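You operate a simulated robot arm through the tools that you are given. There is no shell and no other tool.

You are at the controls of a simulated robot arm. One attempt, no reset.

## Task
Grease the point that is due, as the grease display says, and wipe up the smear.
Fine: no more strokes than shown; selector back to shut; use the grey rag pad and put it back. What is to be rubbed or washed off counts as gone when no trace of it is left.

Only the result counts: the job must be done as asked and must still hold three seconds after the hand-in. Knocking over, shifting, dropping, spilling or breaking anything else fails it.

## Robot
A 6-joint arm with a two-finger parallel gripper, fixed in place. Base frame: the origin is on the floor under the middle of its stand, x ahead of it, y to its left, z up; the work surface is at about z = 0.9. Readings come in m, degrees, newtons and seconds.
With the tool pointing down near the work surface it reaches from about 0.24 to 0.66 m from the base axis. Its first joint turns from -66.0 to 66.0 degrees. Payload 2.9 kg.
The TCP is the grasp point between the finger pads, 0.03 m short of the fingertips. In the tool frame z runs along the fingers and y along their closing line. The gripper opens to 0.11 m. The fingers are 0.02 m wide and 0.01 m thick; the gripper's body (0.048 by 0.112 m) begins 0.055 m behind the TCP.
Orientation is that of the tool frame in the base frame, as a unit quaternion [x, y, z, w]. With the fingers straight down and closing along the base's y, the tool's x points along the base's -x, its y along +y and its z along -z.

## Interface
- The arm moves only by the tool move_arm. Its argument "plan" is a list of rows, each a list of 3 entries, a list of its own where there are three numbers: the turn, a rotation vector about the tool's x, y, z in degrees, then the shift along the tool's x, y, z in cm, then the gripper command, from -1 (shut) to 1 (fully open), values between in proportion. In form: [[[wx, wy, wz], [x, y, z], hand], ...]. A call has 1 to 20 rows; each row is the pose to reach, as a shift and turn from the pose commanded when the call began, along the tool's axes at that moment. A row lasts 0.2 s, in which the tool goes at most 0.05 m and 8.6 degrees; a call with a longer step from one row to the next is refused whole, and so is a gripper value outside its range. A pose out of reach is approached as far as the arm can. The call stops where the force on the tool passes 40 N (or 10 N more than at its start, if that is more) or the arm is blocked; 0.2 s more then pass. The fingers move at their own pace (about 0.108 m/s each) and stop on an object; they squeeze with about 45 N. The grip force told is the motor's: it shows also when the fingers shut on nothing. Time passes only in rows, and 0.2 s behind the last, so rows that repeat a pose let the fingers close. It gives the time, the measured TCP pose, the force on the tool (base axes), the opening and the grip force at its end, in the units of the frame above (readings bear some noise), with the torque about the TCP (base axes, N m) and any sound that the robot's microphone picked up, and new pictures: "show" is both (left out), scene, wrist or none.
- Cameras (640 x 400 px; columns grow to the right, rows downward): "scene" is fixed at [0.1037, 0.4368, 1.4057]; the picture's right is [-0.66, -0.75, 0.00], its down [-0.30, 0.26, -0.92] and it looks along [0.69, -0.61, -0.39] (base axes); focal length 280 px, centre (320, 200). "wrist" rides on the gripper at [0.072, 0.017, -0.103] in the tool frame; the picture's right is [-0.23, 0.97, 0.00], its down [-0.76, -0.18, -0.62] and it looks along [-0.61, -0.14, 0.78] (tool axes); focal length 222 px, centre (320, 200). There is no depth. A picture from a camera that has moved, and an enlarged one, comes with that camera's place and axes in the base frame and with its lens. The place of the scene camera against the robot may be out by one fixed shift of up to 0.018 m in any direction.
- inspect(camera, box): a new picture of the part [left, top, right, bottom] of that camera's present view, enlarged. No time passes.
- sign_off(): hands the job in; it is judged then, once.

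Nothing tells you positions but the pictures and the camera data. Unless the task says otherwise, let go and move clear before handing in.

The tools are called by a JSON object that holds its "op" and its "data". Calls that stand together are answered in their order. move_arm: Moves the arm, as the interface text tells. Its arguments: {"type":"object","properties":{"plan":{"type":"array"},"show":{"type":"string","enum":["both","scene","wrist","none"]}},"required":["plan"]} The other tools are called the same way: inspect (camera, box) takes an enlarged picture of a part of a camera's view; sign_off () hands the job in.

At the start:

```text
t: 0.0
position: [0.3007, 0.2746, 1.2684]
ee_rot: [0.001, 1.0, -0.001, 0.001]
contact_force: [0.2, 0.2, -0.5]
ft_torque: [0.02, 0.0, -0.01]
finger_gap: 0.11
grip_force: 0.0
```

scene: 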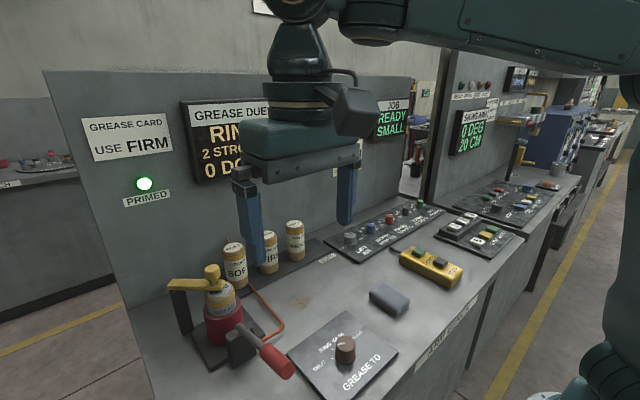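
wrist: 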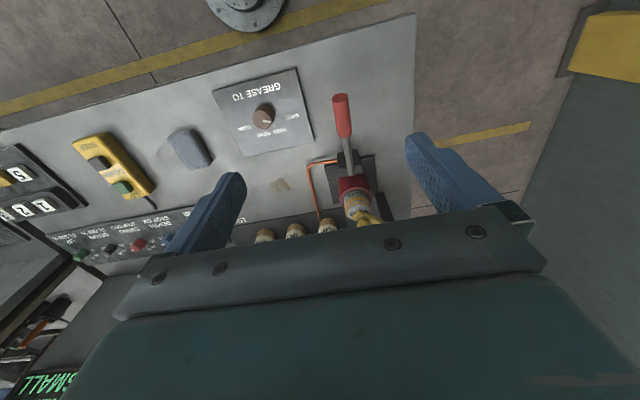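

I see a bench with a grease pump (red, with lever), three cartridges, a selector panel "GREASE TO", a grey rag pad, and displays. I'll look closer at the displays and the parts before moving.

{"op": "inspect", "data": {"camera": "scene", "box": [70, 80, 270, 220]}}

{"op": "inspect", "data": {"camera": "scene", "box": [150, 210, 310, 390]}}

{"op": "inspect", "data": {"camera": "scene", "box": [270, 270, 430, 400]}}

{"op": "inspect", "data": {"camera": "wrist", "box": [180, 60, 420, 250]}}

```text
2.86 times, centred on (170, 150) of scene
camera zoom: at [0.1037, 0.4368, 1.4057], right [-0.66, -0.75, 0.0], down [-0.3, 0.26, -0.92], along [0.69, -0.61, -0.39], focal length 798 px, centre (749, 343)
```

zoom: 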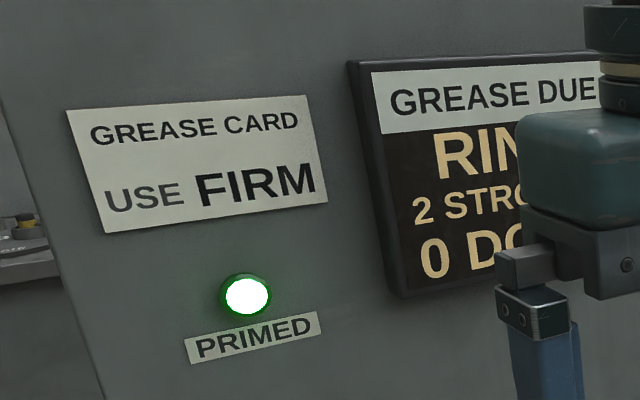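

```text
2.22 times, centred on (230, 300) of scene
camera zoom: at [0.1037, 0.4368, 1.4057], right [-0.66, -0.75, 0.0], down [-0.3, 0.26, -0.92], along [0.69, -0.61, -0.39], focal length 621 px, centre (520, -22)
```

zoom: 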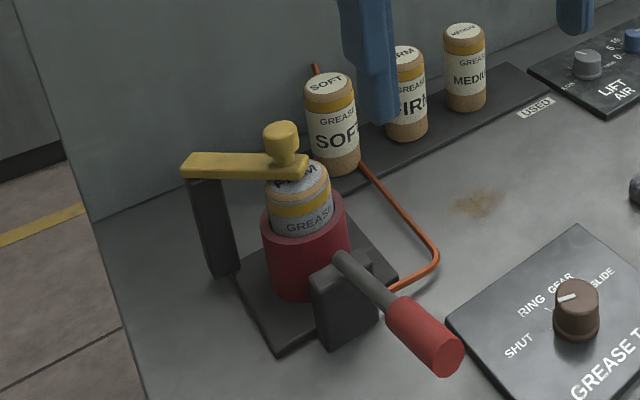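

```text
3.08 times, centred on (350, 335) of scene
camera zoom: at [0.1037, 0.4368, 1.4057], right [-0.66, -0.75, 0.0], down [-0.3, 0.26, -0.92], along [0.69, -0.61, -0.39], focal length 860 px, centre (228, -215)
```

zoom: 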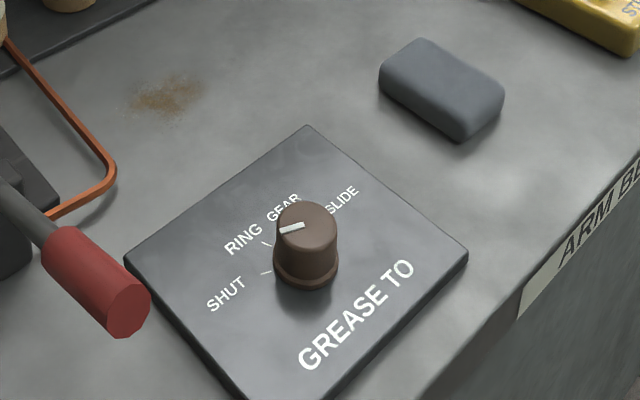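

```text
2.11 times, centred on (300, 155) of wrist
camera zoom: at [0.2287, 0.2913, 1.3709], right [0.23, 0.97, 0.0], down [0.76, -0.18, 0.62], along [0.61, -0.14, -0.78], focal length 468 px, centre (362, 295)
```

zoom: 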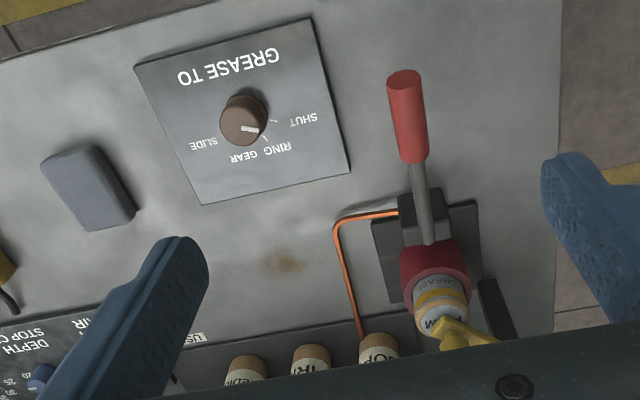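

The display seems to say RING, 2 strokes, but the gripper partly hides it. I'll zoom in on the fitted cartridge, the knob and the rack, then move the arm aside.

{"op": "inspect", "data": {"camera": "scene", "box": [190, 260, 260, 330]}}

{"op": "inspect", "data": {"camera": "wrist", "box": [320, 170, 400, 230]}}

{"op": "inspect", "data": {"camera": "wrist", "box": [230, 85, 310, 145]}}

{"op": "move_arm", "data": {"plan": [[[0, 0, 0], [0, -4, 0], 1], [[0, 0, 0], [0, -8, 0], 1], [[0, 0, 0], [0, -12, 0], 1], [[0, 0, 0], [0, -16, 0], 1], [[0, 0, 0], [0, -20, 0], 1]]}}

```text
5.71 times, centred on (225, 295) of scene
camera zoom: at [0.1037, 0.4368, 1.4057], right [-0.66, -0.75, 0.0], down [-0.3, 0.26, -0.92], along [0.69, -0.61, -0.39], focal length 1597 px, centre (863, -343)
```

zoom: 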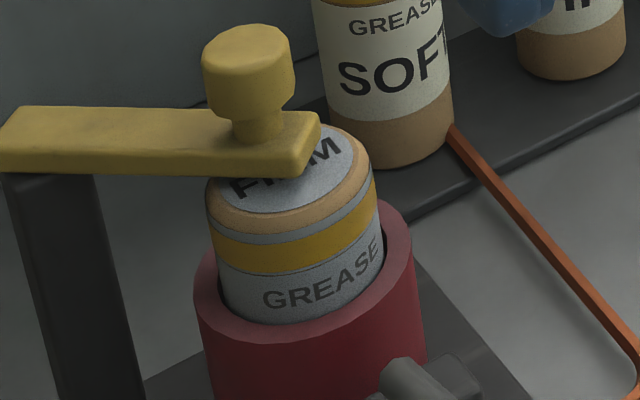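

```text
6.67 times, centred on (360, 200) of wrist
camera zoom: at [0.2287, 0.2913, 1.3709], right [0.23, 0.97, 0.0], down [0.76, -0.18, 0.62], along [0.61, -0.14, -0.78], focal length 1481 px, centre (53, 200)
```

zoom: 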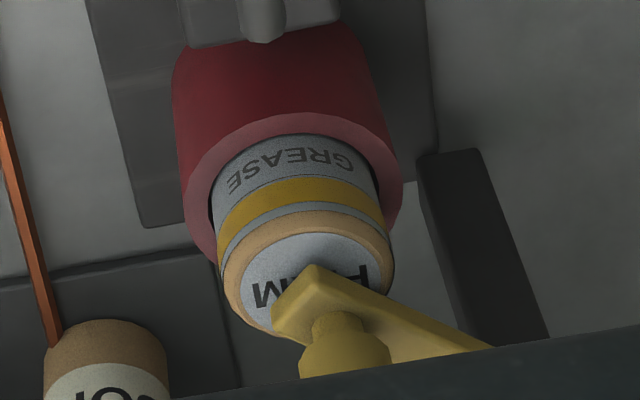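

```text
6.67 times, centred on (270, 115) of wrist
camera zoom: at [0.2287, 0.2913, 1.3709], right [0.23, 0.97, 0.0], down [0.76, -0.18, 0.62], along [0.61, -0.14, -0.78], focal length 1481 px, centre (653, 767)
```

zoom: 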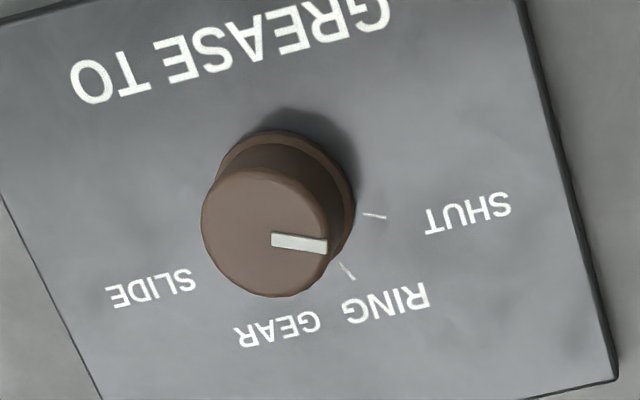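

```text
t: 1.2
position: [0.3002, 0.0739, 1.2661]
ee_rot: [0.0, 1.0, 0.0, 0.0]
contact_force: [-0.8, -0.7, -0.3]
ft_torque: [0.01, 0.01, -0.01]
finger_gap: 0.11
grip_force: 0.1
camera wrist: at [0.2284, 0.0897, 1.3683], right [0.23, 0.97, 0.0], down [0.76, -0.18, 0.62], along [0.61, -0.14, -0.78], focal length 222 px, centre (320, 200)
```

scene: 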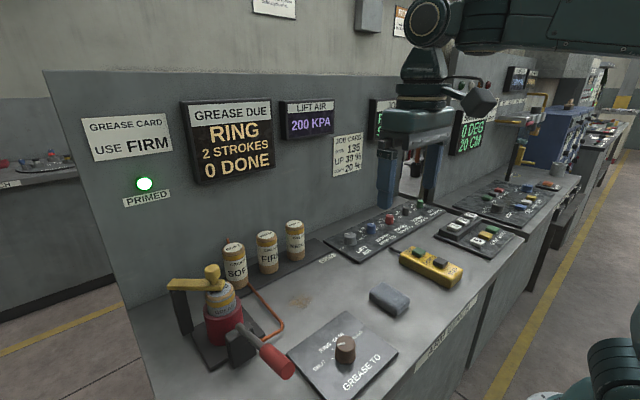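
wrist: 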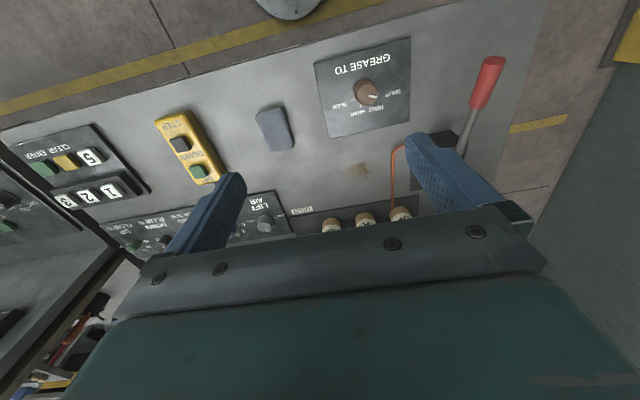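

The display reads RING, 2 STROKES, 0 DONE, and a FIRM cartridge is fitted with the PRIMED lamp lit. Next I'll check the finer details: the fitted cartridge against the rack ones, and the labels.

{"op": "inspect", "data": {"camera": "scene", "box": [170, 85, 380, 215]}}

{"op": "inspect", "data": {"camera": "scene", "box": [210, 205, 350, 300]}}

{"op": "inspect", "data": {"camera": "scene", "box": [160, 260, 300, 390]}}

{"op": "inspect", "data": {"camera": "wrist", "box": [250, 30, 530, 240]}}

```text
3.05 times, centred on (275, 150) of scene
camera zoom: at [0.1037, 0.4368, 1.4057], right [-0.66, -0.75, 0.0], down [-0.3, 0.26, -0.92], along [0.69, -0.61, -0.39], focal length 852 px, centre (457, 352)
```

zoom: 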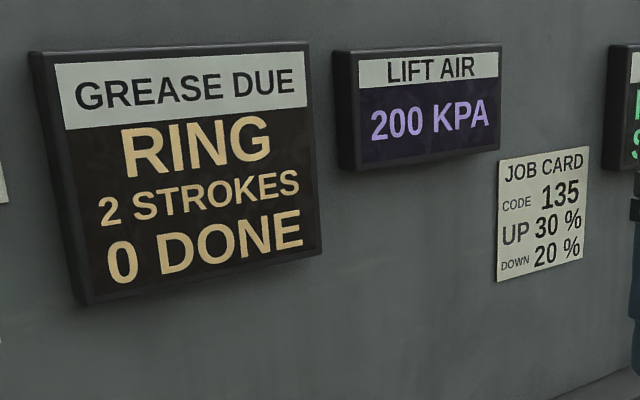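

```text
4.21 times, centred on (280, 252) of scene
camera zoom: at [0.1037, 0.4368, 1.4057], right [-0.66, -0.75, 0.0], down [-0.3, 0.26, -0.92], along [0.69, -0.61, -0.39], focal length 1177 px, centre (488, -21)
```

zoom: 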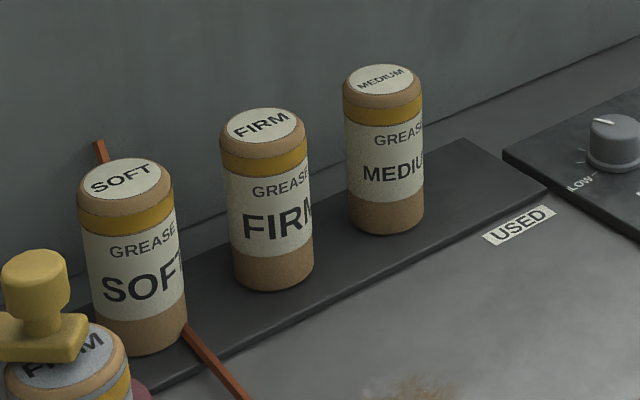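

```text
3.08 times, centred on (230, 325) of scene
camera zoom: at [0.1037, 0.4368, 1.4057], right [-0.66, -0.75, 0.0], down [-0.3, 0.26, -0.92], along [0.69, -0.61, -0.39], focal length 860 px, centre (597, -185)
```

zoom: 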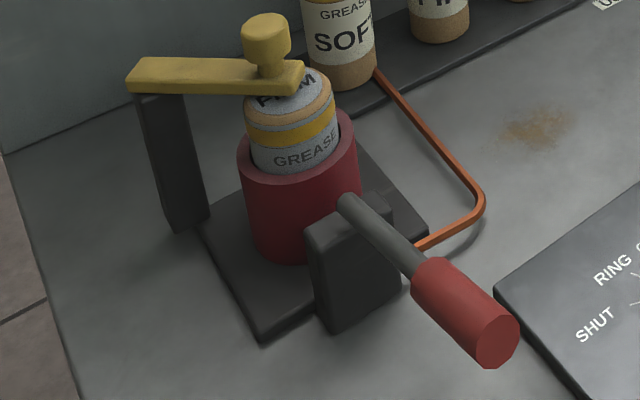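

```text
1.90 times, centred on (390, 135) of wrist
camera zoom: at [0.2284, 0.0897, 1.3683], right [0.23, 0.97, 0.0], down [0.76, -0.18, 0.62], along [0.61, -0.14, -0.78], focal length 423 px, centre (187, 324)
```

zoom: 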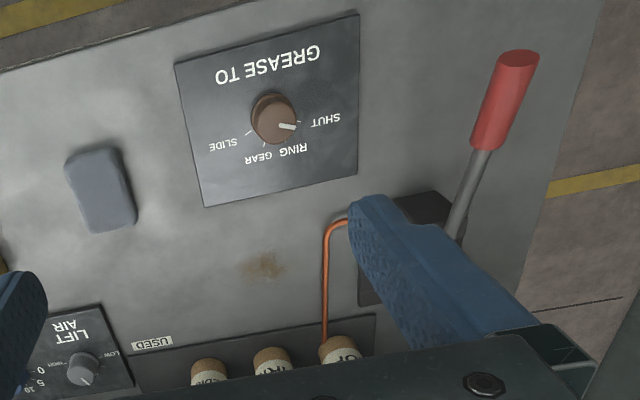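

The cartridge already fitted is FIRM and primed, so only the selector, the pump lever and the wipe are left to do. By triangulation I get the knob at about (0.345, 0.151), the lever grip at about (0.32–0.38, 0.30, 1.03), the rag at about (0.377, -0.039) and the smear at about (0.526, 0.124). I'll move in for a closer look at the knob.

{"op": "move_arm", "data": {"plan": [[[0, 0, 0], [0.7, 2, 3.1], 1], [[0, 0, 0], [1.4, 4, 6.2], 1], [[0, 0, 0], [2, 6, 9.3], 1], [[0, 0, 0], [2.7, 8, 12.4], 1], [[0, 0, 0], [3.4, 10, 15.5], 1], [[0, 0, 0], [4, 11.6, 18.6], 1]]}}

```text
t: 2.6
position: [0.2607, 0.1911, 1.0829]
ee_rot: [0.0, 1.0, 0.001, 0.0]
contact_force: [0.0, -0.1, -0.2]
ft_torque: [-0.03, 0.01, 0.03]
finger_gap: 0.11
grip_force: 0.0
camera wrist: at [0.1891, 0.2068, 1.184], right [0.23, 0.97, 0.0], down [0.76, -0.18, 0.62], along [0.61, -0.14, -0.78], focal length 222 px, centre (320, 200)
```

scene: 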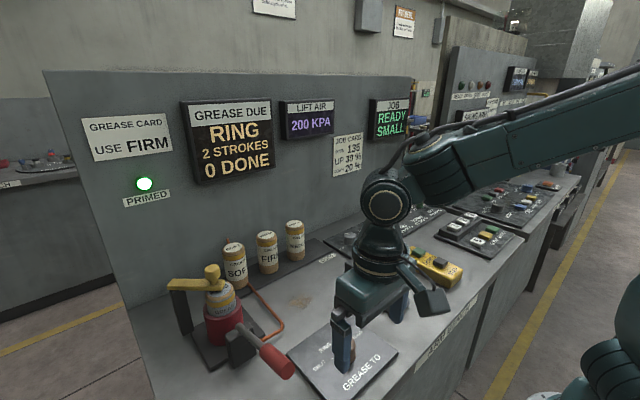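
wrist: 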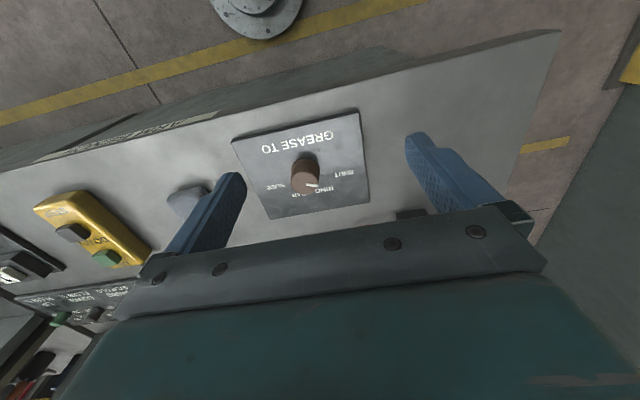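

{"op": "inspect", "data": {"camera": "wrist", "box": [225, 100, 385, 220]}}

{"op": "inspect", "data": {"camera": "wrist", "box": [265, 140, 345, 210]}}

```text
3.33 times, centred on (305, 160) of wrist
camera zoom: at [0.1891, 0.2068, 1.184], right [0.23, 0.97, 0.0], down [0.76, -0.18, 0.62], along [0.61, -0.14, -0.78], focal length 740 px, centre (370, 333)
```

zoom: 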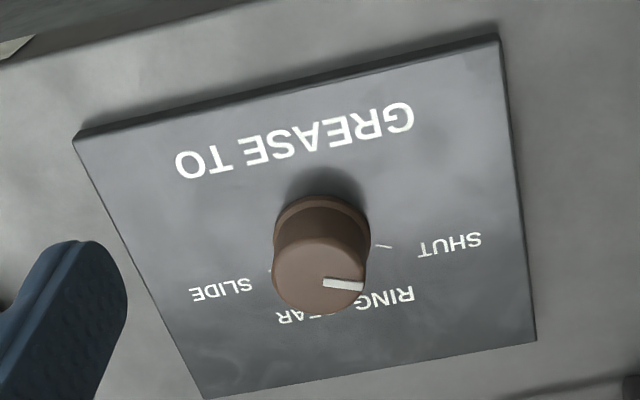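

```text
5.71 times, centred on (305, 175) of wrist
camera zoom: at [0.1891, 0.2068, 1.184], right [0.23, 0.97, 0.0], down [0.76, -0.18, 0.62], along [0.61, -0.14, -0.78], focal length 1269 px, centre (406, 343)
```

zoom: 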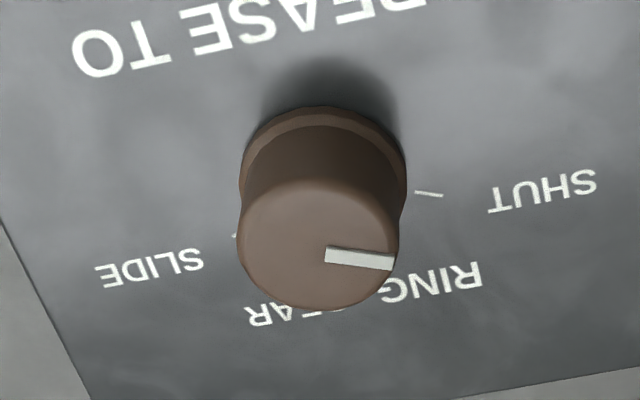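

The knob is centred at about (0.3455, 0.1505), its top is at z≈0.942, and its pointer is at SHUT. RING lies about 40° clockwise from there, seen from above. I'll move above the knob and check before gripping.

{"op": "move_arm", "data": {"plan": [[[0, 0, 0], [-3, -1.5, 1.5], 1], [[0, 0, 0], [-6, -3, 3], 1], [[0, 0, 0], [-8.5, -4.06, 5], 1], [[0, 0, 0], [-8.5, -4.06, 8], 1], [[0, 0, 0], [-8.5, -4.06, 8], 1]]}}

```text
t: 3.8
position: [0.3452, 0.1491, 1.0029]
ee_rot: [0.0, 1.0, 0.001, 0.0]
contact_force: [0.2, 0.9, 0.6]
ft_torque: [0.01, -0.02, 0.01]
finger_gap: 0.1099
grip_force: 0.0
camera wrist: at [0.2733, 0.1657, 1.1048], right [0.23, 0.97, 0.0], down [0.76, -0.18, 0.62], along [0.61, -0.14, -0.78], focal length 222 px, centre (320, 200)
```

scene: 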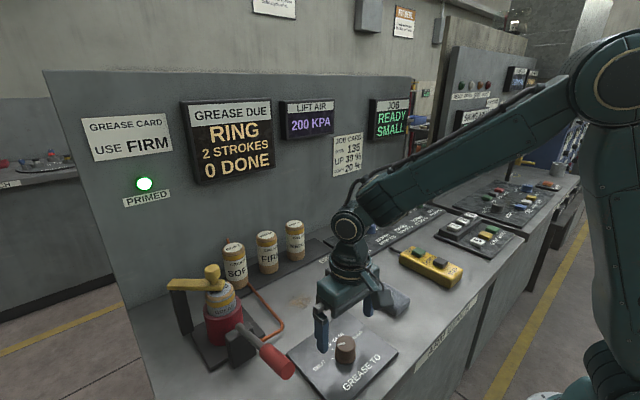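
wrist: 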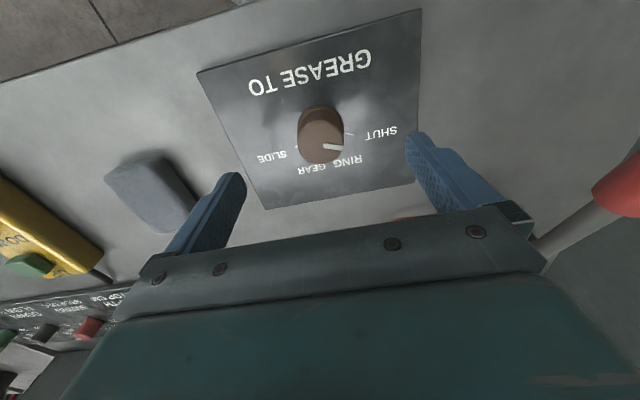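

{"op": "inspect", "data": {"camera": "wrist", "box": [270, 95, 370, 175]}}

{"op": "inspect", "data": {"camera": "scene", "box": [290, 280, 400, 390]}}

```text
5.00 times, centred on (320, 135) of wrist
camera zoom: at [0.2733, 0.1657, 1.1048], right [0.23, 0.97, 0.0], down [0.76, -0.18, 0.62], along [0.61, -0.14, -0.78], focal length 1111 px, centre (320, 525)
```

zoom: 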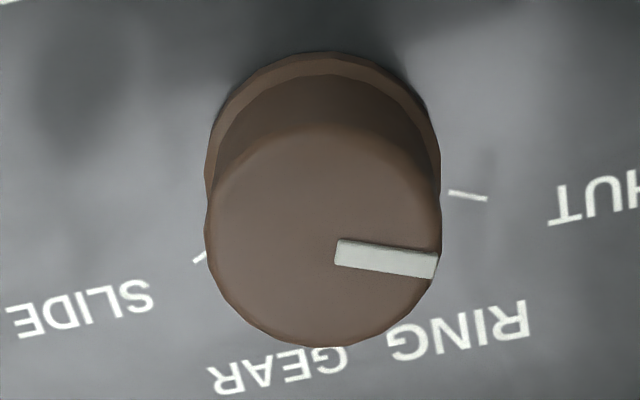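

```text
3.64 times, centred on (345, 335) of scene
camera zoom: at [0.1038, 0.4368, 1.4057], right [-0.66, -0.75, 0.0], down [-0.3, 0.26, -0.92], along [0.69, -0.61, -0.39], focal length 1016 px, centre (229, -291)
```

zoom: 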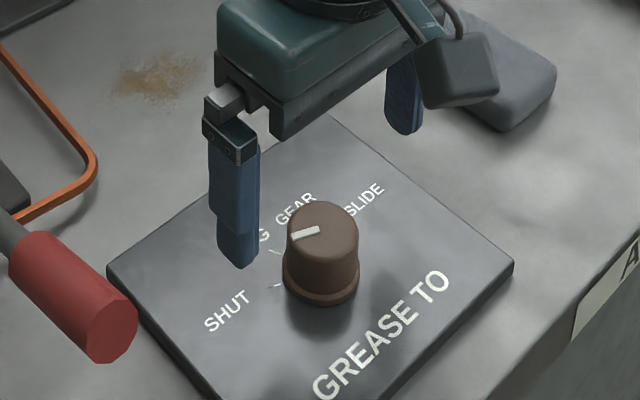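

The gripper is centred over the knob. I'll go down, grip it and check that the grip is firm.

{"op": "move_arm", "data": {"plan": [[[0, 0, 0], [0, 0.05, 2.6], 1], [[0, 0, 0], [0, 0.05, 5.2], 1], [[0, 0, 0], [0, 0.05, 5.2], 1], [[0, 0, 0], [0, 0.05, 5.2], -1], [[0, 0, 0], [0, 0.05, 5.2], -1], [[0, 0, 0], [0, 0.05, 5.2], -1], [[0, 0, 0], [0, 0.05, 5.2], -1]]}}

```text
t: 5.4
position: [0.3436, 0.1499, 0.9506]
ee_rot: [0.001, 1.0, -0.001, -0.001]
contact_force: [0.6, -10.1, -3.3]
ft_torque: [-0.39, -0.3, 0.01]
finger_gap: 0.0401
grip_force: 44.9
camera wrist: at [0.2729, 0.1667, 1.0528], right [0.23, 0.97, 0.0], down [0.76, -0.18, 0.62], along [0.61, -0.14, -0.78], focal length 222 px, centre (320, 200)
```

scene: 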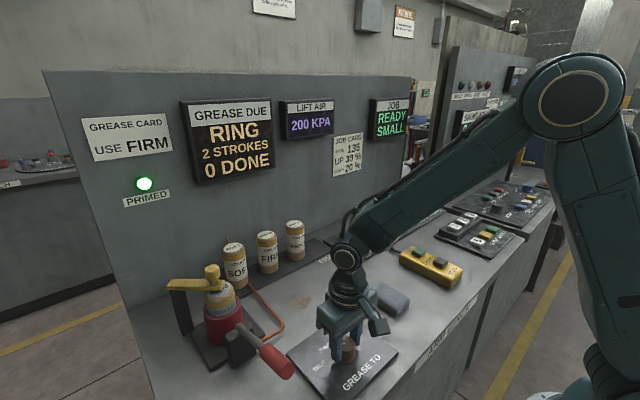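
wrist: 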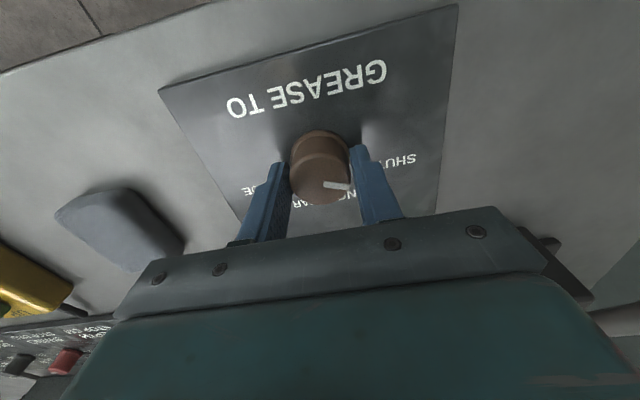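

The knob is gripped at a 4 cm opening. Now I'll turn it 40° clockwise, seen from above, to RING.

{"op": "move_arm", "data": {"plan": [[[0, 0, 0], [0, -0.08, 0], -1], [[0, 0, 8], [0, -0.08, 0], -1], [[0, 0, 16], [0, -0.08, 0], -1], [[0, 0, 24], [0, -0.08, 0], -1], [[0, 0, 32], [0, -0.08, 0], -1], [[0, 0, 40], [0, -0.08, 0], -1], [[0, 0, 40], [0, -0.08, 0], -1]]}}

```text
t: 7.0
position: [0.3451, 0.1503, 0.9508]
ee_rot: [0.343, 0.939, 0.001, 0.0]
contact_force: [-4.3, -13.9, 11.4]
ft_torque: [-0.15, 0.42, -0.04]
finger_gap: 0.0398
grip_force: 45.2
camera wrist: at [0.3009, 0.2093, 1.0528], right [0.8, 0.6, 0.0], down [0.47, -0.63, 0.62], along [0.37, -0.5, -0.78], focal length 222 px, centre (320, 200)
```

scene: 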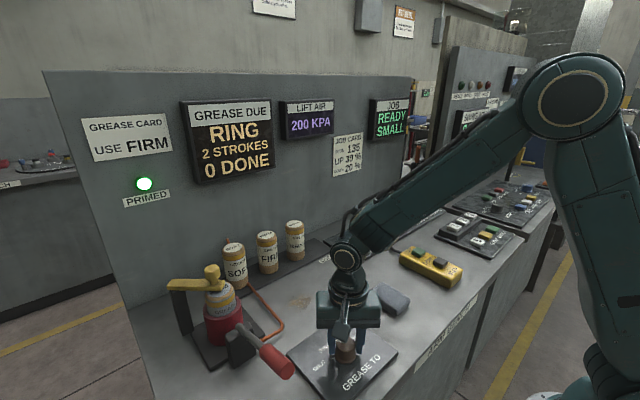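
wrist: 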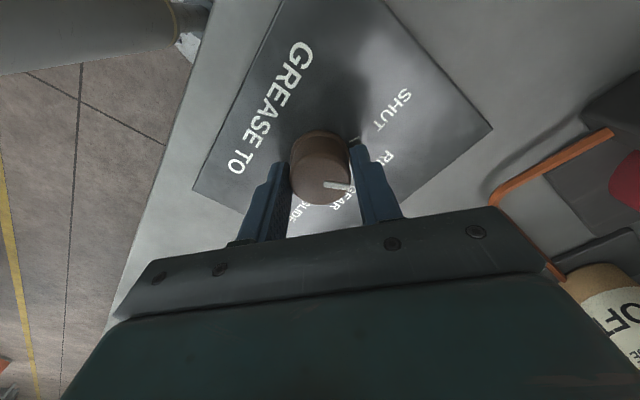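

The knob turned with the gripper. I'll let go, lift and check where it points.

{"op": "move_arm", "data": {"plan": [[[0, 0, 0], [0, 0, 0], 0.6], [[0, 0, 0], [0, 0, 0], 0.6], [[0, 0, 0], [0, 0, -4], 0.6], [[0, 0, 0], [0, 0, -8], 0.6], [[0, 0, 0], [0, 0, -11], 1], [[0, 0, 0], [0, 0, -11], 1]]}}

```text
t: 8.4
position: [0.3448, 0.1511, 1.0604]
ee_rot: [0.342, 0.94, 0.0, 0.0]
contact_force: [0.6, -0.7, -0.8]
ft_torque: [-0.01, -0.01, -0.01]
finger_gap: 0.1097
grip_force: 0.0
camera wrist: at [0.3009, 0.21, 1.162], right [0.8, 0.6, 0.0], down [0.47, -0.63, 0.62], along [0.37, -0.5, -0.78], focal length 222 px, centre (320, 200)
```

scene: 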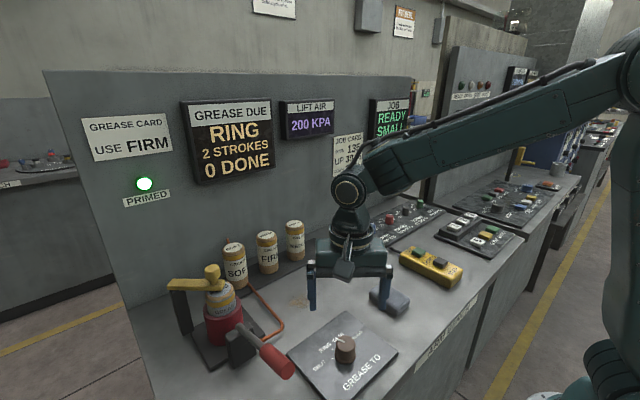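
wrist: 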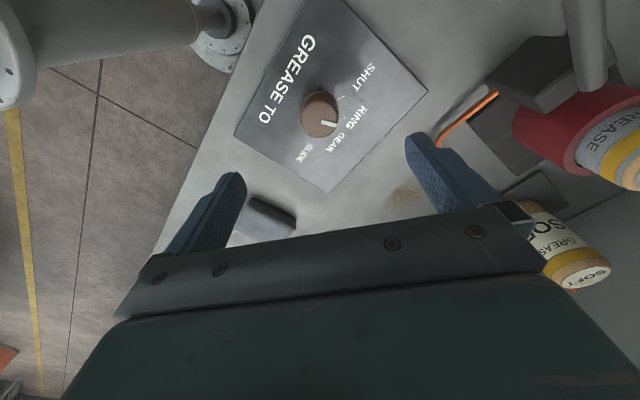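

{"op": "inspect", "data": {"camera": "wrist", "box": [270, 60, 400, 170]}}

{"op": "inspect", "data": {"camera": "scene", "box": [300, 310, 400, 390]}}

{"op": "inspect", "data": {"camera": "scene", "box": [160, 270, 310, 390]}}

```text
3.64 times, centred on (335, 115) of wrist
camera zoom: at [0.3009, 0.21, 1.162], right [0.8, 0.6, 0.0], down [0.47, -0.63, 0.62], along [0.37, -0.5, -0.78], focal length 808 px, centre (266, 509)
```

zoom: 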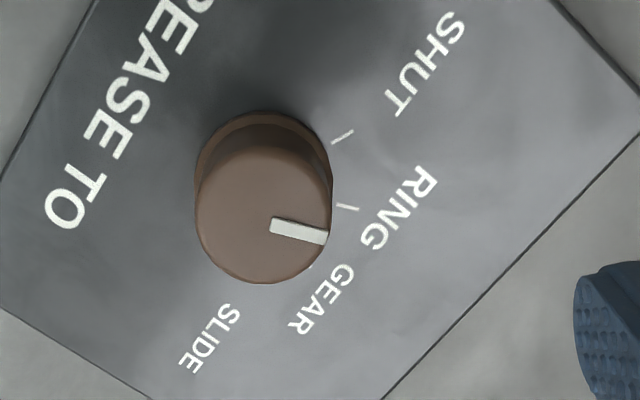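

```text
5.00 times, centred on (350, 350) of scene
camera zoom: at [0.1037, 0.4368, 1.4057], right [-0.66, -0.75, 0.0], down [-0.3, 0.26, -0.92], along [0.69, -0.61, -0.39], focal length 1397 px, centre (170, -550)
```

zoom: 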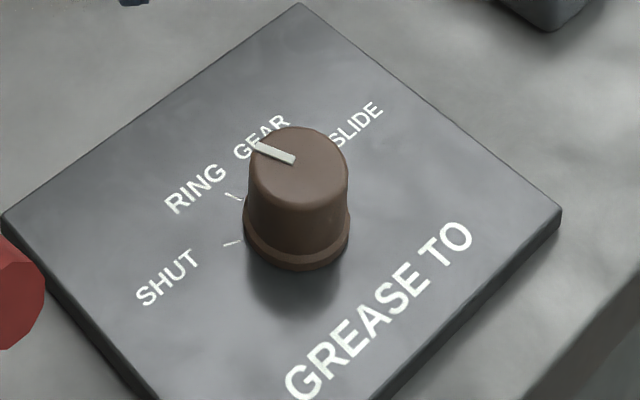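

```text
3.33 times, centred on (235, 330) of scene
camera zoom: at [0.1037, 0.4368, 1.4057], right [-0.66, -0.75, 0.0], down [-0.3, 0.26, -0.92], along [0.69, -0.61, -0.39], focal length 932 px, centre (603, -233)
```

zoom: 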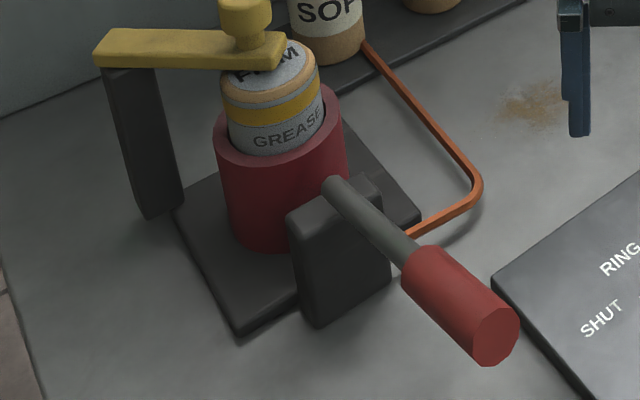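

The pointer now lines up with the RING tick. Next I'll straighten the gripper and move behind and above the lever to locate the grip accurately.

{"op": "move_arm", "data": {"plan": [[[0, 0, 0], [0, 0, -3], 1], [[0, 0, -8], [2.9, 1.5, -5], 1], [[0, 0, -16], [5.8, 2.9, -7], 1], [[0, 0, -24], [8.8, 4.4, -9], 1], [[0, 0, -32], [11.7, 5.9, -9], 1], [[0, 0, -40], [14.6, 7.3, -9], 1], [[0, 0, -40], [14.6, 7.3, -9], 1]]}}

```text
t: 10.0
position: [0.28, 0.3024, 1.1501]
ee_rot: [-0.002, 1.0, 0.001, 0.0]
contact_force: [0.1, 0.7, 1.0]
ft_torque: [0.02, 0.0, 0.02]
finger_gap: 0.1096
grip_force: 0.0
camera wrist: at [0.2078, 0.3177, 1.2522], right [0.23, 0.97, 0.0], down [0.76, -0.18, 0.62], along [0.61, -0.14, -0.78], focal length 222 px, centre (320, 200)
```

scene: 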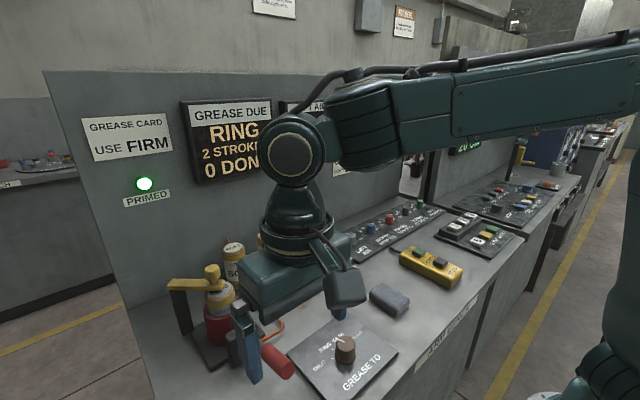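
wrist: 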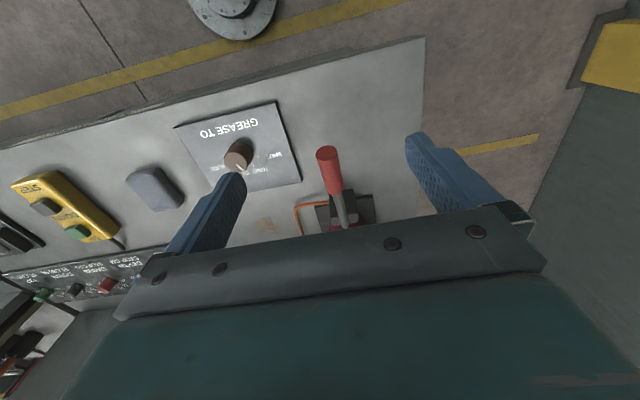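

{"op": "inspect", "data": {"camera": "wrist", "box": [280, 130, 400, 240]}}

{"op": "inspect", "data": {"camera": "wrist", "box": [190, 110, 290, 180]}}

{"op": "inspect", "data": {"camera": "scene", "box": [180, 270, 310, 390]}}

```text
3.64 times, centred on (340, 185) of wrist
camera zoom: at [0.2078, 0.3177, 1.2522], right [0.23, 0.97, 0.0], down [0.76, -0.18, 0.62], along [0.61, -0.14, -0.78], focal length 808 px, centre (247, 254)
```

zoom: 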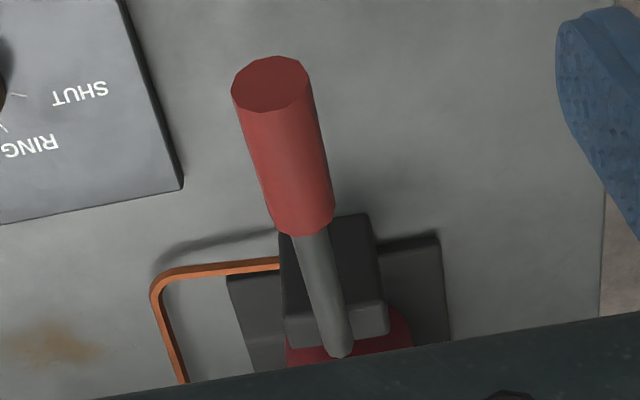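

```text
5.71 times, centred on (240, 145) of wrist
camera zoom: at [0.2078, 0.3177, 1.2522], right [0.23, 0.97, 0.0], down [0.76, -0.18, 0.62], along [0.61, -0.14, -0.78], focal length 1269 px, centre (777, 514)
```

zoom: 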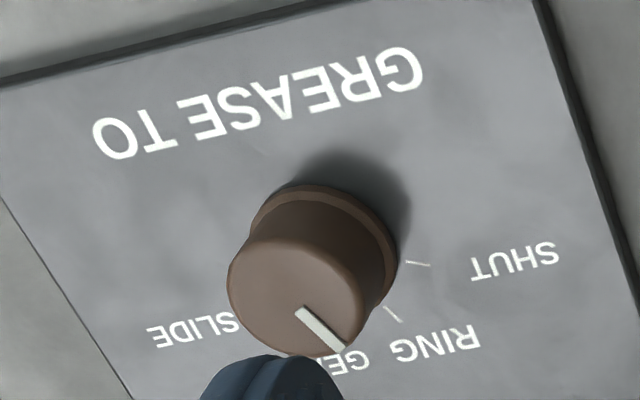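

```text
3.33 times, centred on (245, 330) of scene
camera zoom: at [0.1037, 0.4368, 1.4057], right [-0.66, -0.75, 0.0], down [-0.3, 0.26, -0.92], along [0.69, -0.61, -0.39], focal length 932 px, centre (570, -233)
```

zoom: 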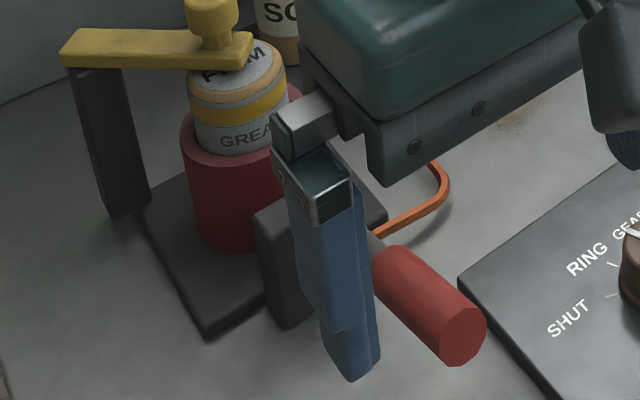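

The lever grip runs from (0.319, 0.300, 1.031) to (0.384, 0.299, 1.013) and pivots near (0.475, 0.299, 0.988). I'll go down over the middle of the grip with the fingers either side of it.

{"op": "move_arm", "data": {"plan": [[[0, 0, 0], [-3.4, -0.3, 0], 1], [[0, 0, 0], [-6.8, -0.3, 2], 1], [[0, 0, 0], [-6.8, -0.3, 5], 1], [[0, 0, 0], [-6.8, -0.3, 8.5], 1], [[0, 0, 0], [-6.8, -0.3, 11.5], 1], [[0, 0, 0], [-6.8, -0.3, 11.5], 1]]}}

```text
t: 11.4
position: [0.3499, 0.2982, 1.0352]
ee_rot: [0.001, 1.0, 0.001, 0.0]
contact_force: [0.9, 0.2, -0.4]
ft_torque: [0.0, 0.0, 0.0]
finger_gap: 0.1099
grip_force: 0.2
camera wrist: at [0.2776, 0.3143, 1.1378], right [0.23, 0.97, 0.0], down [0.76, -0.18, 0.62], along [0.61, -0.14, -0.78], focal length 222 px, centre (320, 200)
```

scene: 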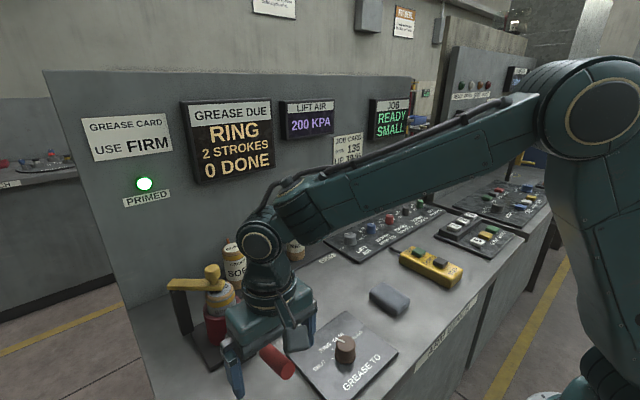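
wrist: 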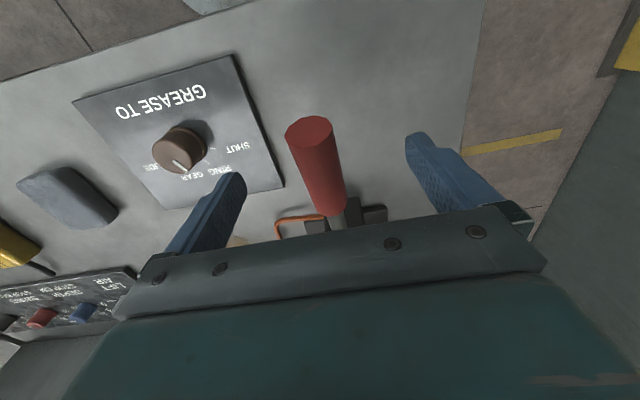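

The display is visible and the grip sits between the fingers. I'll close on it.

{"op": "move_arm", "data": {"plan": [[[0, 0, 0], [0, 0, 0.2], 0], [[0, 0, 0], [0, 0, 0.2], -1], [[0, 0, 0], [0, 0, 0.2], -1], [[0, 0, 0], [0, 0, 0.2], -1], [[0, 0, 0], [0, 0, 0.2], -1]]}}

```text
t: 12.6
position: [0.3496, 0.2997, 1.034]
ee_rot: [-0.001, 1.0, 0.002, 0.001]
contact_force: [0.7, 23.6, -5.0]
ft_torque: [0.17, -0.1, -0.18]
finger_gap: 0.0234
grip_force: 45.0
camera wrist: at [0.2774, 0.3158, 1.1363], right [0.22, 0.97, 0.0], down [0.76, -0.18, 0.62], along [0.61, -0.14, -0.78], focal length 222 px, centre (320, 200)
```

scene: 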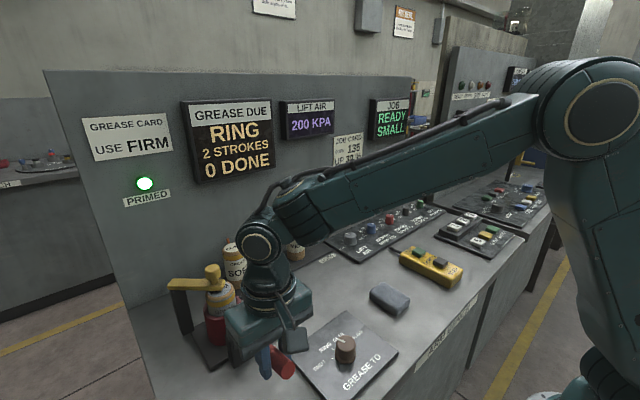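
wrist: 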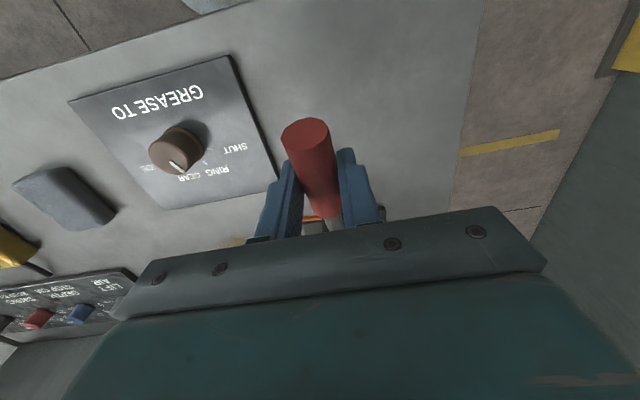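

The grip is held at 2.3 cm, with a slight side load, so I'll shift 2 mm to +y to relieve it. Then I'll press the lever down a little to feel its resistance.

{"op": "move_arm", "data": {"plan": [[[0, 0, 0], [0, 0.15, 0], -1], [[0, 0, 0], [0, 0.2, 0], -1], [[0, 0, 0], [0.1, 0.2, 0.6], -1], [[0, 0, 0], [0.2, 0.2, 1.2], -1], [[0, 0, 0], [0.3, 0.2, 1.8], -1]]}}

```text
t: 13.8
position: [0.3468, 0.2995, 1.0171]
ee_rot: [0.0, 1.0, 0.002, 0.002]
contact_force: [-0.9, 19.1, 12.5]
ft_torque: [0.14, -1.17, -0.15]
finger_gap: 0.0237
grip_force: 44.8
camera wrist: at [0.2741, 0.3159, 1.1196], right [0.23, 0.97, 0.0], down [0.76, -0.18, 0.62], along [0.61, -0.14, -0.78], focal length 222 px, centre (320, 200)
```

scene: 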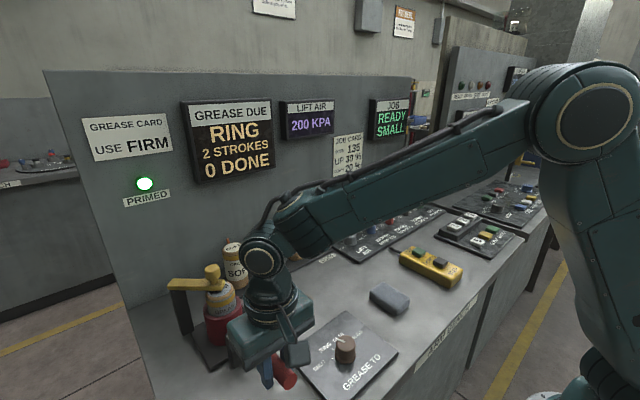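
wrist: 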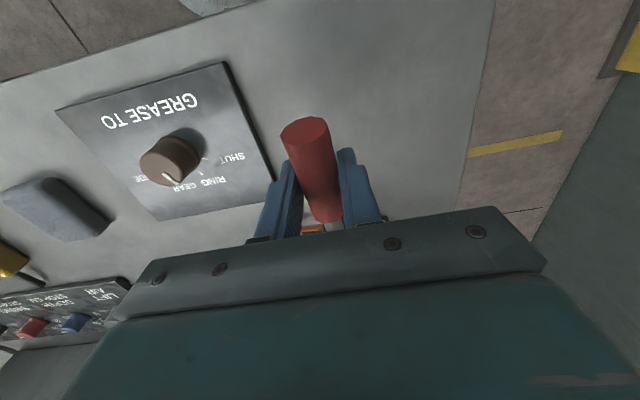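

The lever yields with about 12 N of resistance, and it twists the grip as it turns. I'll keep going down along its arc and tilt the tool with it.

{"op": "move_arm", "data": {"plan": [[[0, -5, 0], [0.15, 0.15, 0.0], -1], [[0, -10, 0], [0.3, 0.3, 0.5], -1], [[0, -13, 0], [0.4, 0.3, 1.1], -1], [[0, -16, 0], [0.48, 0.3, 1.83], -1], [[0, -20, 0], [0.52, 0.3, 2.77], -1]]}}

```text
t: 15.0
position: [0.3405, 0.3001, 0.9876]
ee_rot: [0.0, 0.985, -0.001, 0.173]
contact_force: [1.5, -9.2, -1.3]
ft_torque: [-0.09, 0.97, -0.09]
finger_gap: 0.0234
grip_force: 45.2
camera wrist: at [0.2377, 0.3169, 1.059], right [0.22, 0.97, 0.08], down [0.5, -0.18, 0.85], along [0.84, -0.14, -0.53], focal length 222 px, centre (320, 200)
```

scene: 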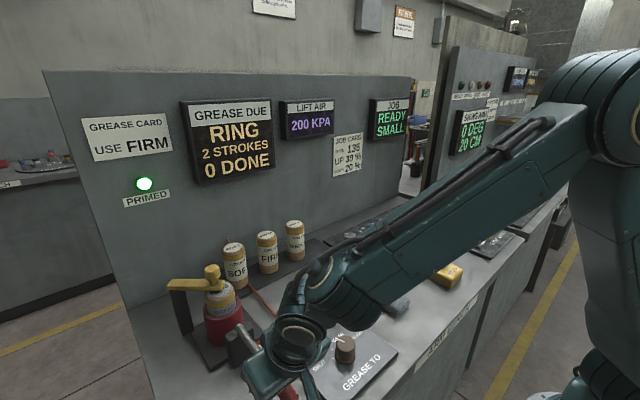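
wrist: 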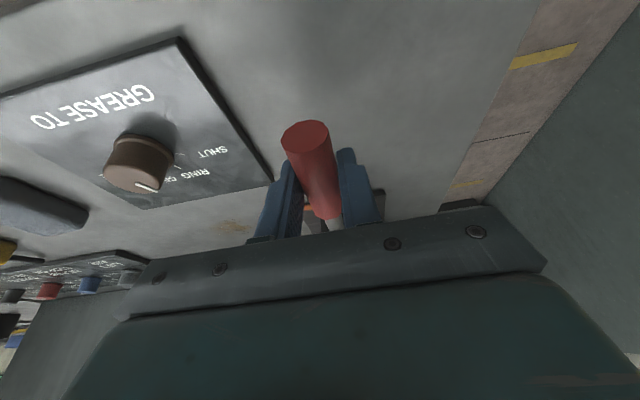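

The lever is going down smoothly and the display still reads 0 DONE. I'll continue along the arc and watch for the stop.

{"op": "move_arm", "data": {"plan": [[[0, 0, 0], [0.15, -0.1, 0.45], -1], [[0, -2, 0], [0.29, -0.1, 0.88], -1], [[0, -4, 0], [0.41, -0.1, 1.35], -1], [[0, -6, 0], [0.51, -0.1, 1.79], -1]]}}

```text
t: 16.0
position: [0.3436, 0.3002, 0.9683]
ee_rot: [0.001, 0.974, 0.0, 0.225]
contact_force: [-7.3, -17.7, 10.7]
ft_torque: [-0.09, -0.67, 0.05]
finger_gap: 0.0237
grip_force: 44.9
camera wrist: at [0.2325, 0.3166, 1.0289], right [0.21, 0.97, 0.1], down [0.41, -0.18, 0.89], along [0.89, -0.14, -0.44], focal length 222 px, centre (320, 200)
```

scene: 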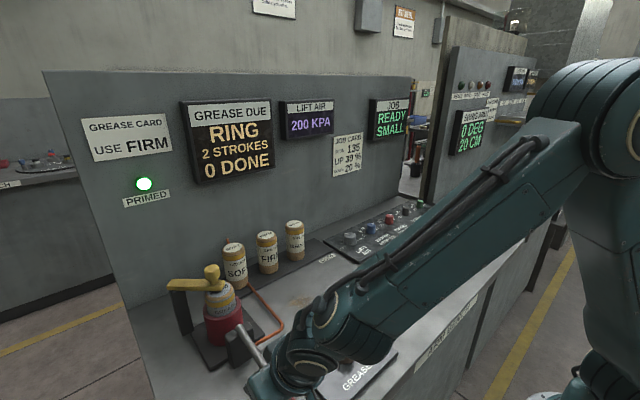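
wrist: 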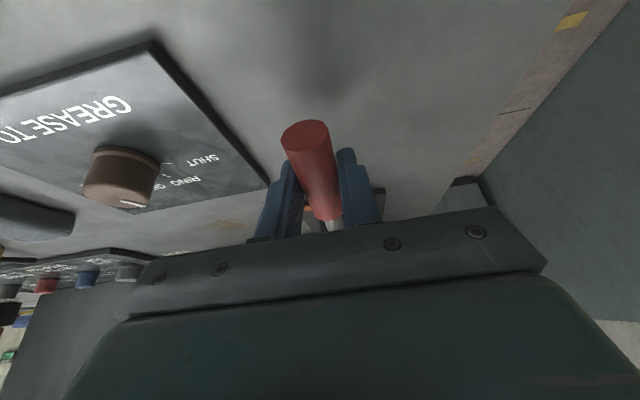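

{"op": "move_arm", "data": {"plan": [[[0, -2, 0], [0.13, -0.2, 0.45], -1], [[0, -4, 0], [0.26, -0.25, 0.89], -1], [[0, -6, 0], [0.36, -0.25, 1.35], -1], [[0, -9, 0], [0.46, -0.25, 1.8], -1]]}}

```text
t: 17.0
position: [0.3461, 0.3003, 0.9519]
ee_rot: [-0.001, 0.954, 0.002, 0.301]
contact_force: [5.9, 5.6, 1.3]
ft_torque: [0.1, 1.3, -0.02]
finger_gap: 0.0236
grip_force: 45.1
camera wrist: at [0.2275, 0.3159, 0.9931], right [0.18, 0.97, 0.13], down [0.27, -0.18, 0.95], along [0.95, -0.14, -0.29], focal length 222 px, centre (320, 200)
```

scene: 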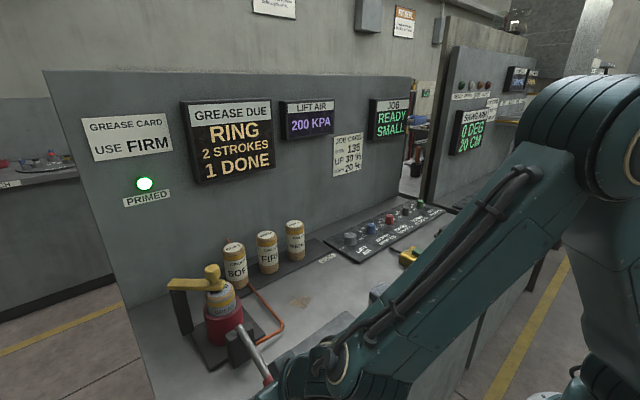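
wrist: 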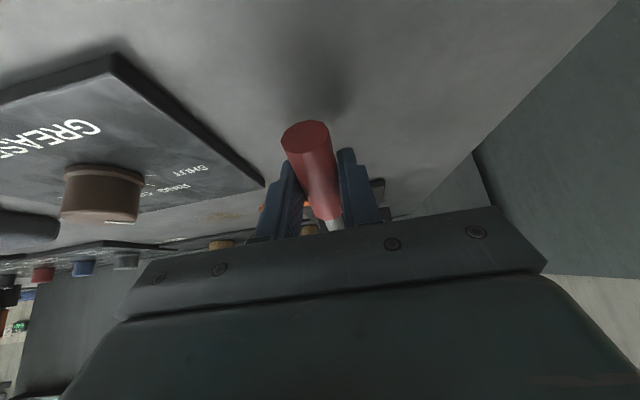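

One stroke is counted (1 DONE). I'll bring the lever back up along the same arc to the top.

{"op": "move_arm", "data": {"plan": [[[0, 3, 0], [-0.34, 0, -0.87], -1], [[0, 7, 0], [-0.73, 0, -1.71], -1], [[0, 11, 0], [-1.18, 0, -2.53], -1], [[0, 15, 0], [-1.69, 0, -3.31], -1], [[0, 19, 0], [-2.26, 0, -4.05], -1], [[0, 23, 0], [-2.88, 0, -4.75], -1], [[0, 27, 0], [-3.53, 0, -5.41], -1], [[0, 31, 0], [-4.24, 0, -6.02], -1], [[0, 35, 0], [-4.99, 0, -6.58], -1], [[0, 35, 0], [-4.99, 0, -6.58], -1]]}}

```text
t: 19.2
position: [0.349, 0.2993, 1.0336]
ee_rot: [-0.002, 1.0, 0.001, 0.001]
contact_force: [-3.1, 27.3, -1.9]
ft_torque: [0.18, -1.19, -0.17]
finger_gap: 0.0236
grip_force: 45.2
camera wrist: at [0.2765, 0.3159, 1.1356], right [0.23, 0.97, 0.0], down [0.76, -0.18, 0.62], along [0.61, -0.14, -0.78], focal length 222 px, centre (320, 200)
```

scene: 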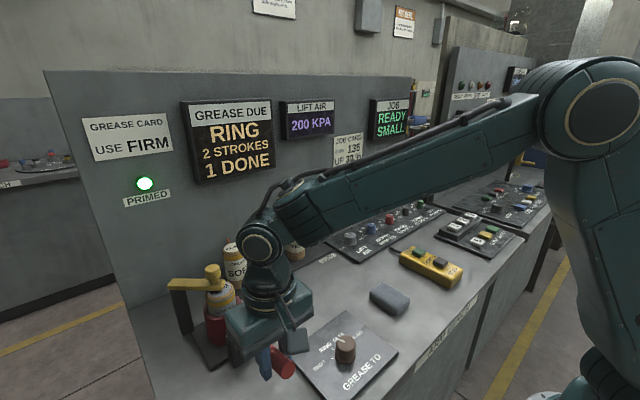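
wrist: 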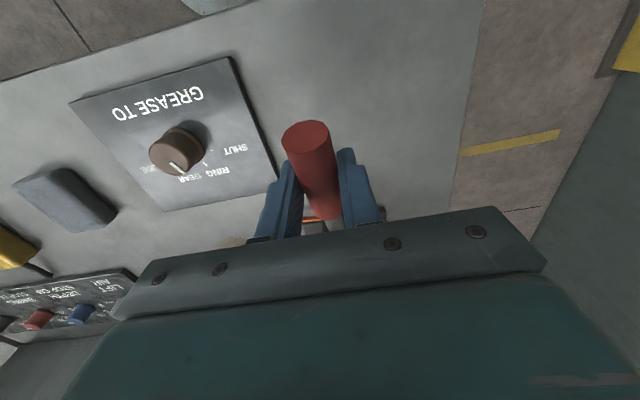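

The lever is back at the top with 1 DONE shown. Now the second and last stroke, along the same arc.

{"op": "move_arm", "data": {"plan": [[[0, 0, 0], [0, 0.25, 0], -1], [[0, -4, 0], [0.29, 0.3, 0.89], -1], [[0, -8, 0], [0.52, 0.3, 1.79], -1], [[0, -12, 0], [0.68, 0.3, 2.71], -1], [[0, -16, 0], [0.78, 0.25, 3.63], -1], [[0, -20, 0], [0.82, 0.15, 4.57], -1], [[0, -24, 0], [0.79, 0.1, 5.5], -1], [[0, -28, 0], [0.69, 0.05, 6.43], -1], [[0, -31, 0], [0.53, 0, 7.34], -1], [[0, -35, 0], [0.31, 0, 8.25], -1]]}}

```text
t: 21.4
position: [0.3453, 0.2996, 0.9526]
ee_rot: [-0.001, 0.953, 0.002, 0.302]
contact_force: [-11.6, 4.2, 13.7]
ft_torque: [0.04, -1.01, -0.01]
finger_gap: 0.0236
grip_force: 45.3
camera wrist: at [0.2266, 0.3159, 0.9946], right [0.18, 0.97, 0.13], down [0.26, -0.18, 0.95], along [0.95, -0.14, -0.29], focal length 222 px, centre (320, 200)
```

scene: 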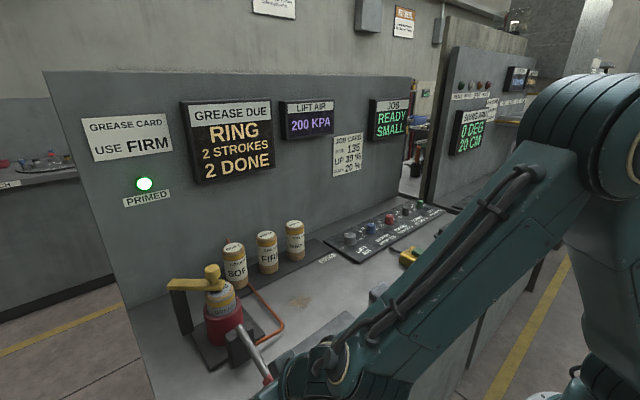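
wrist: 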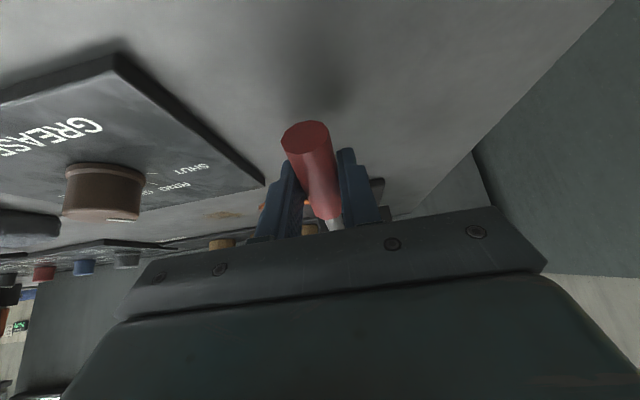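

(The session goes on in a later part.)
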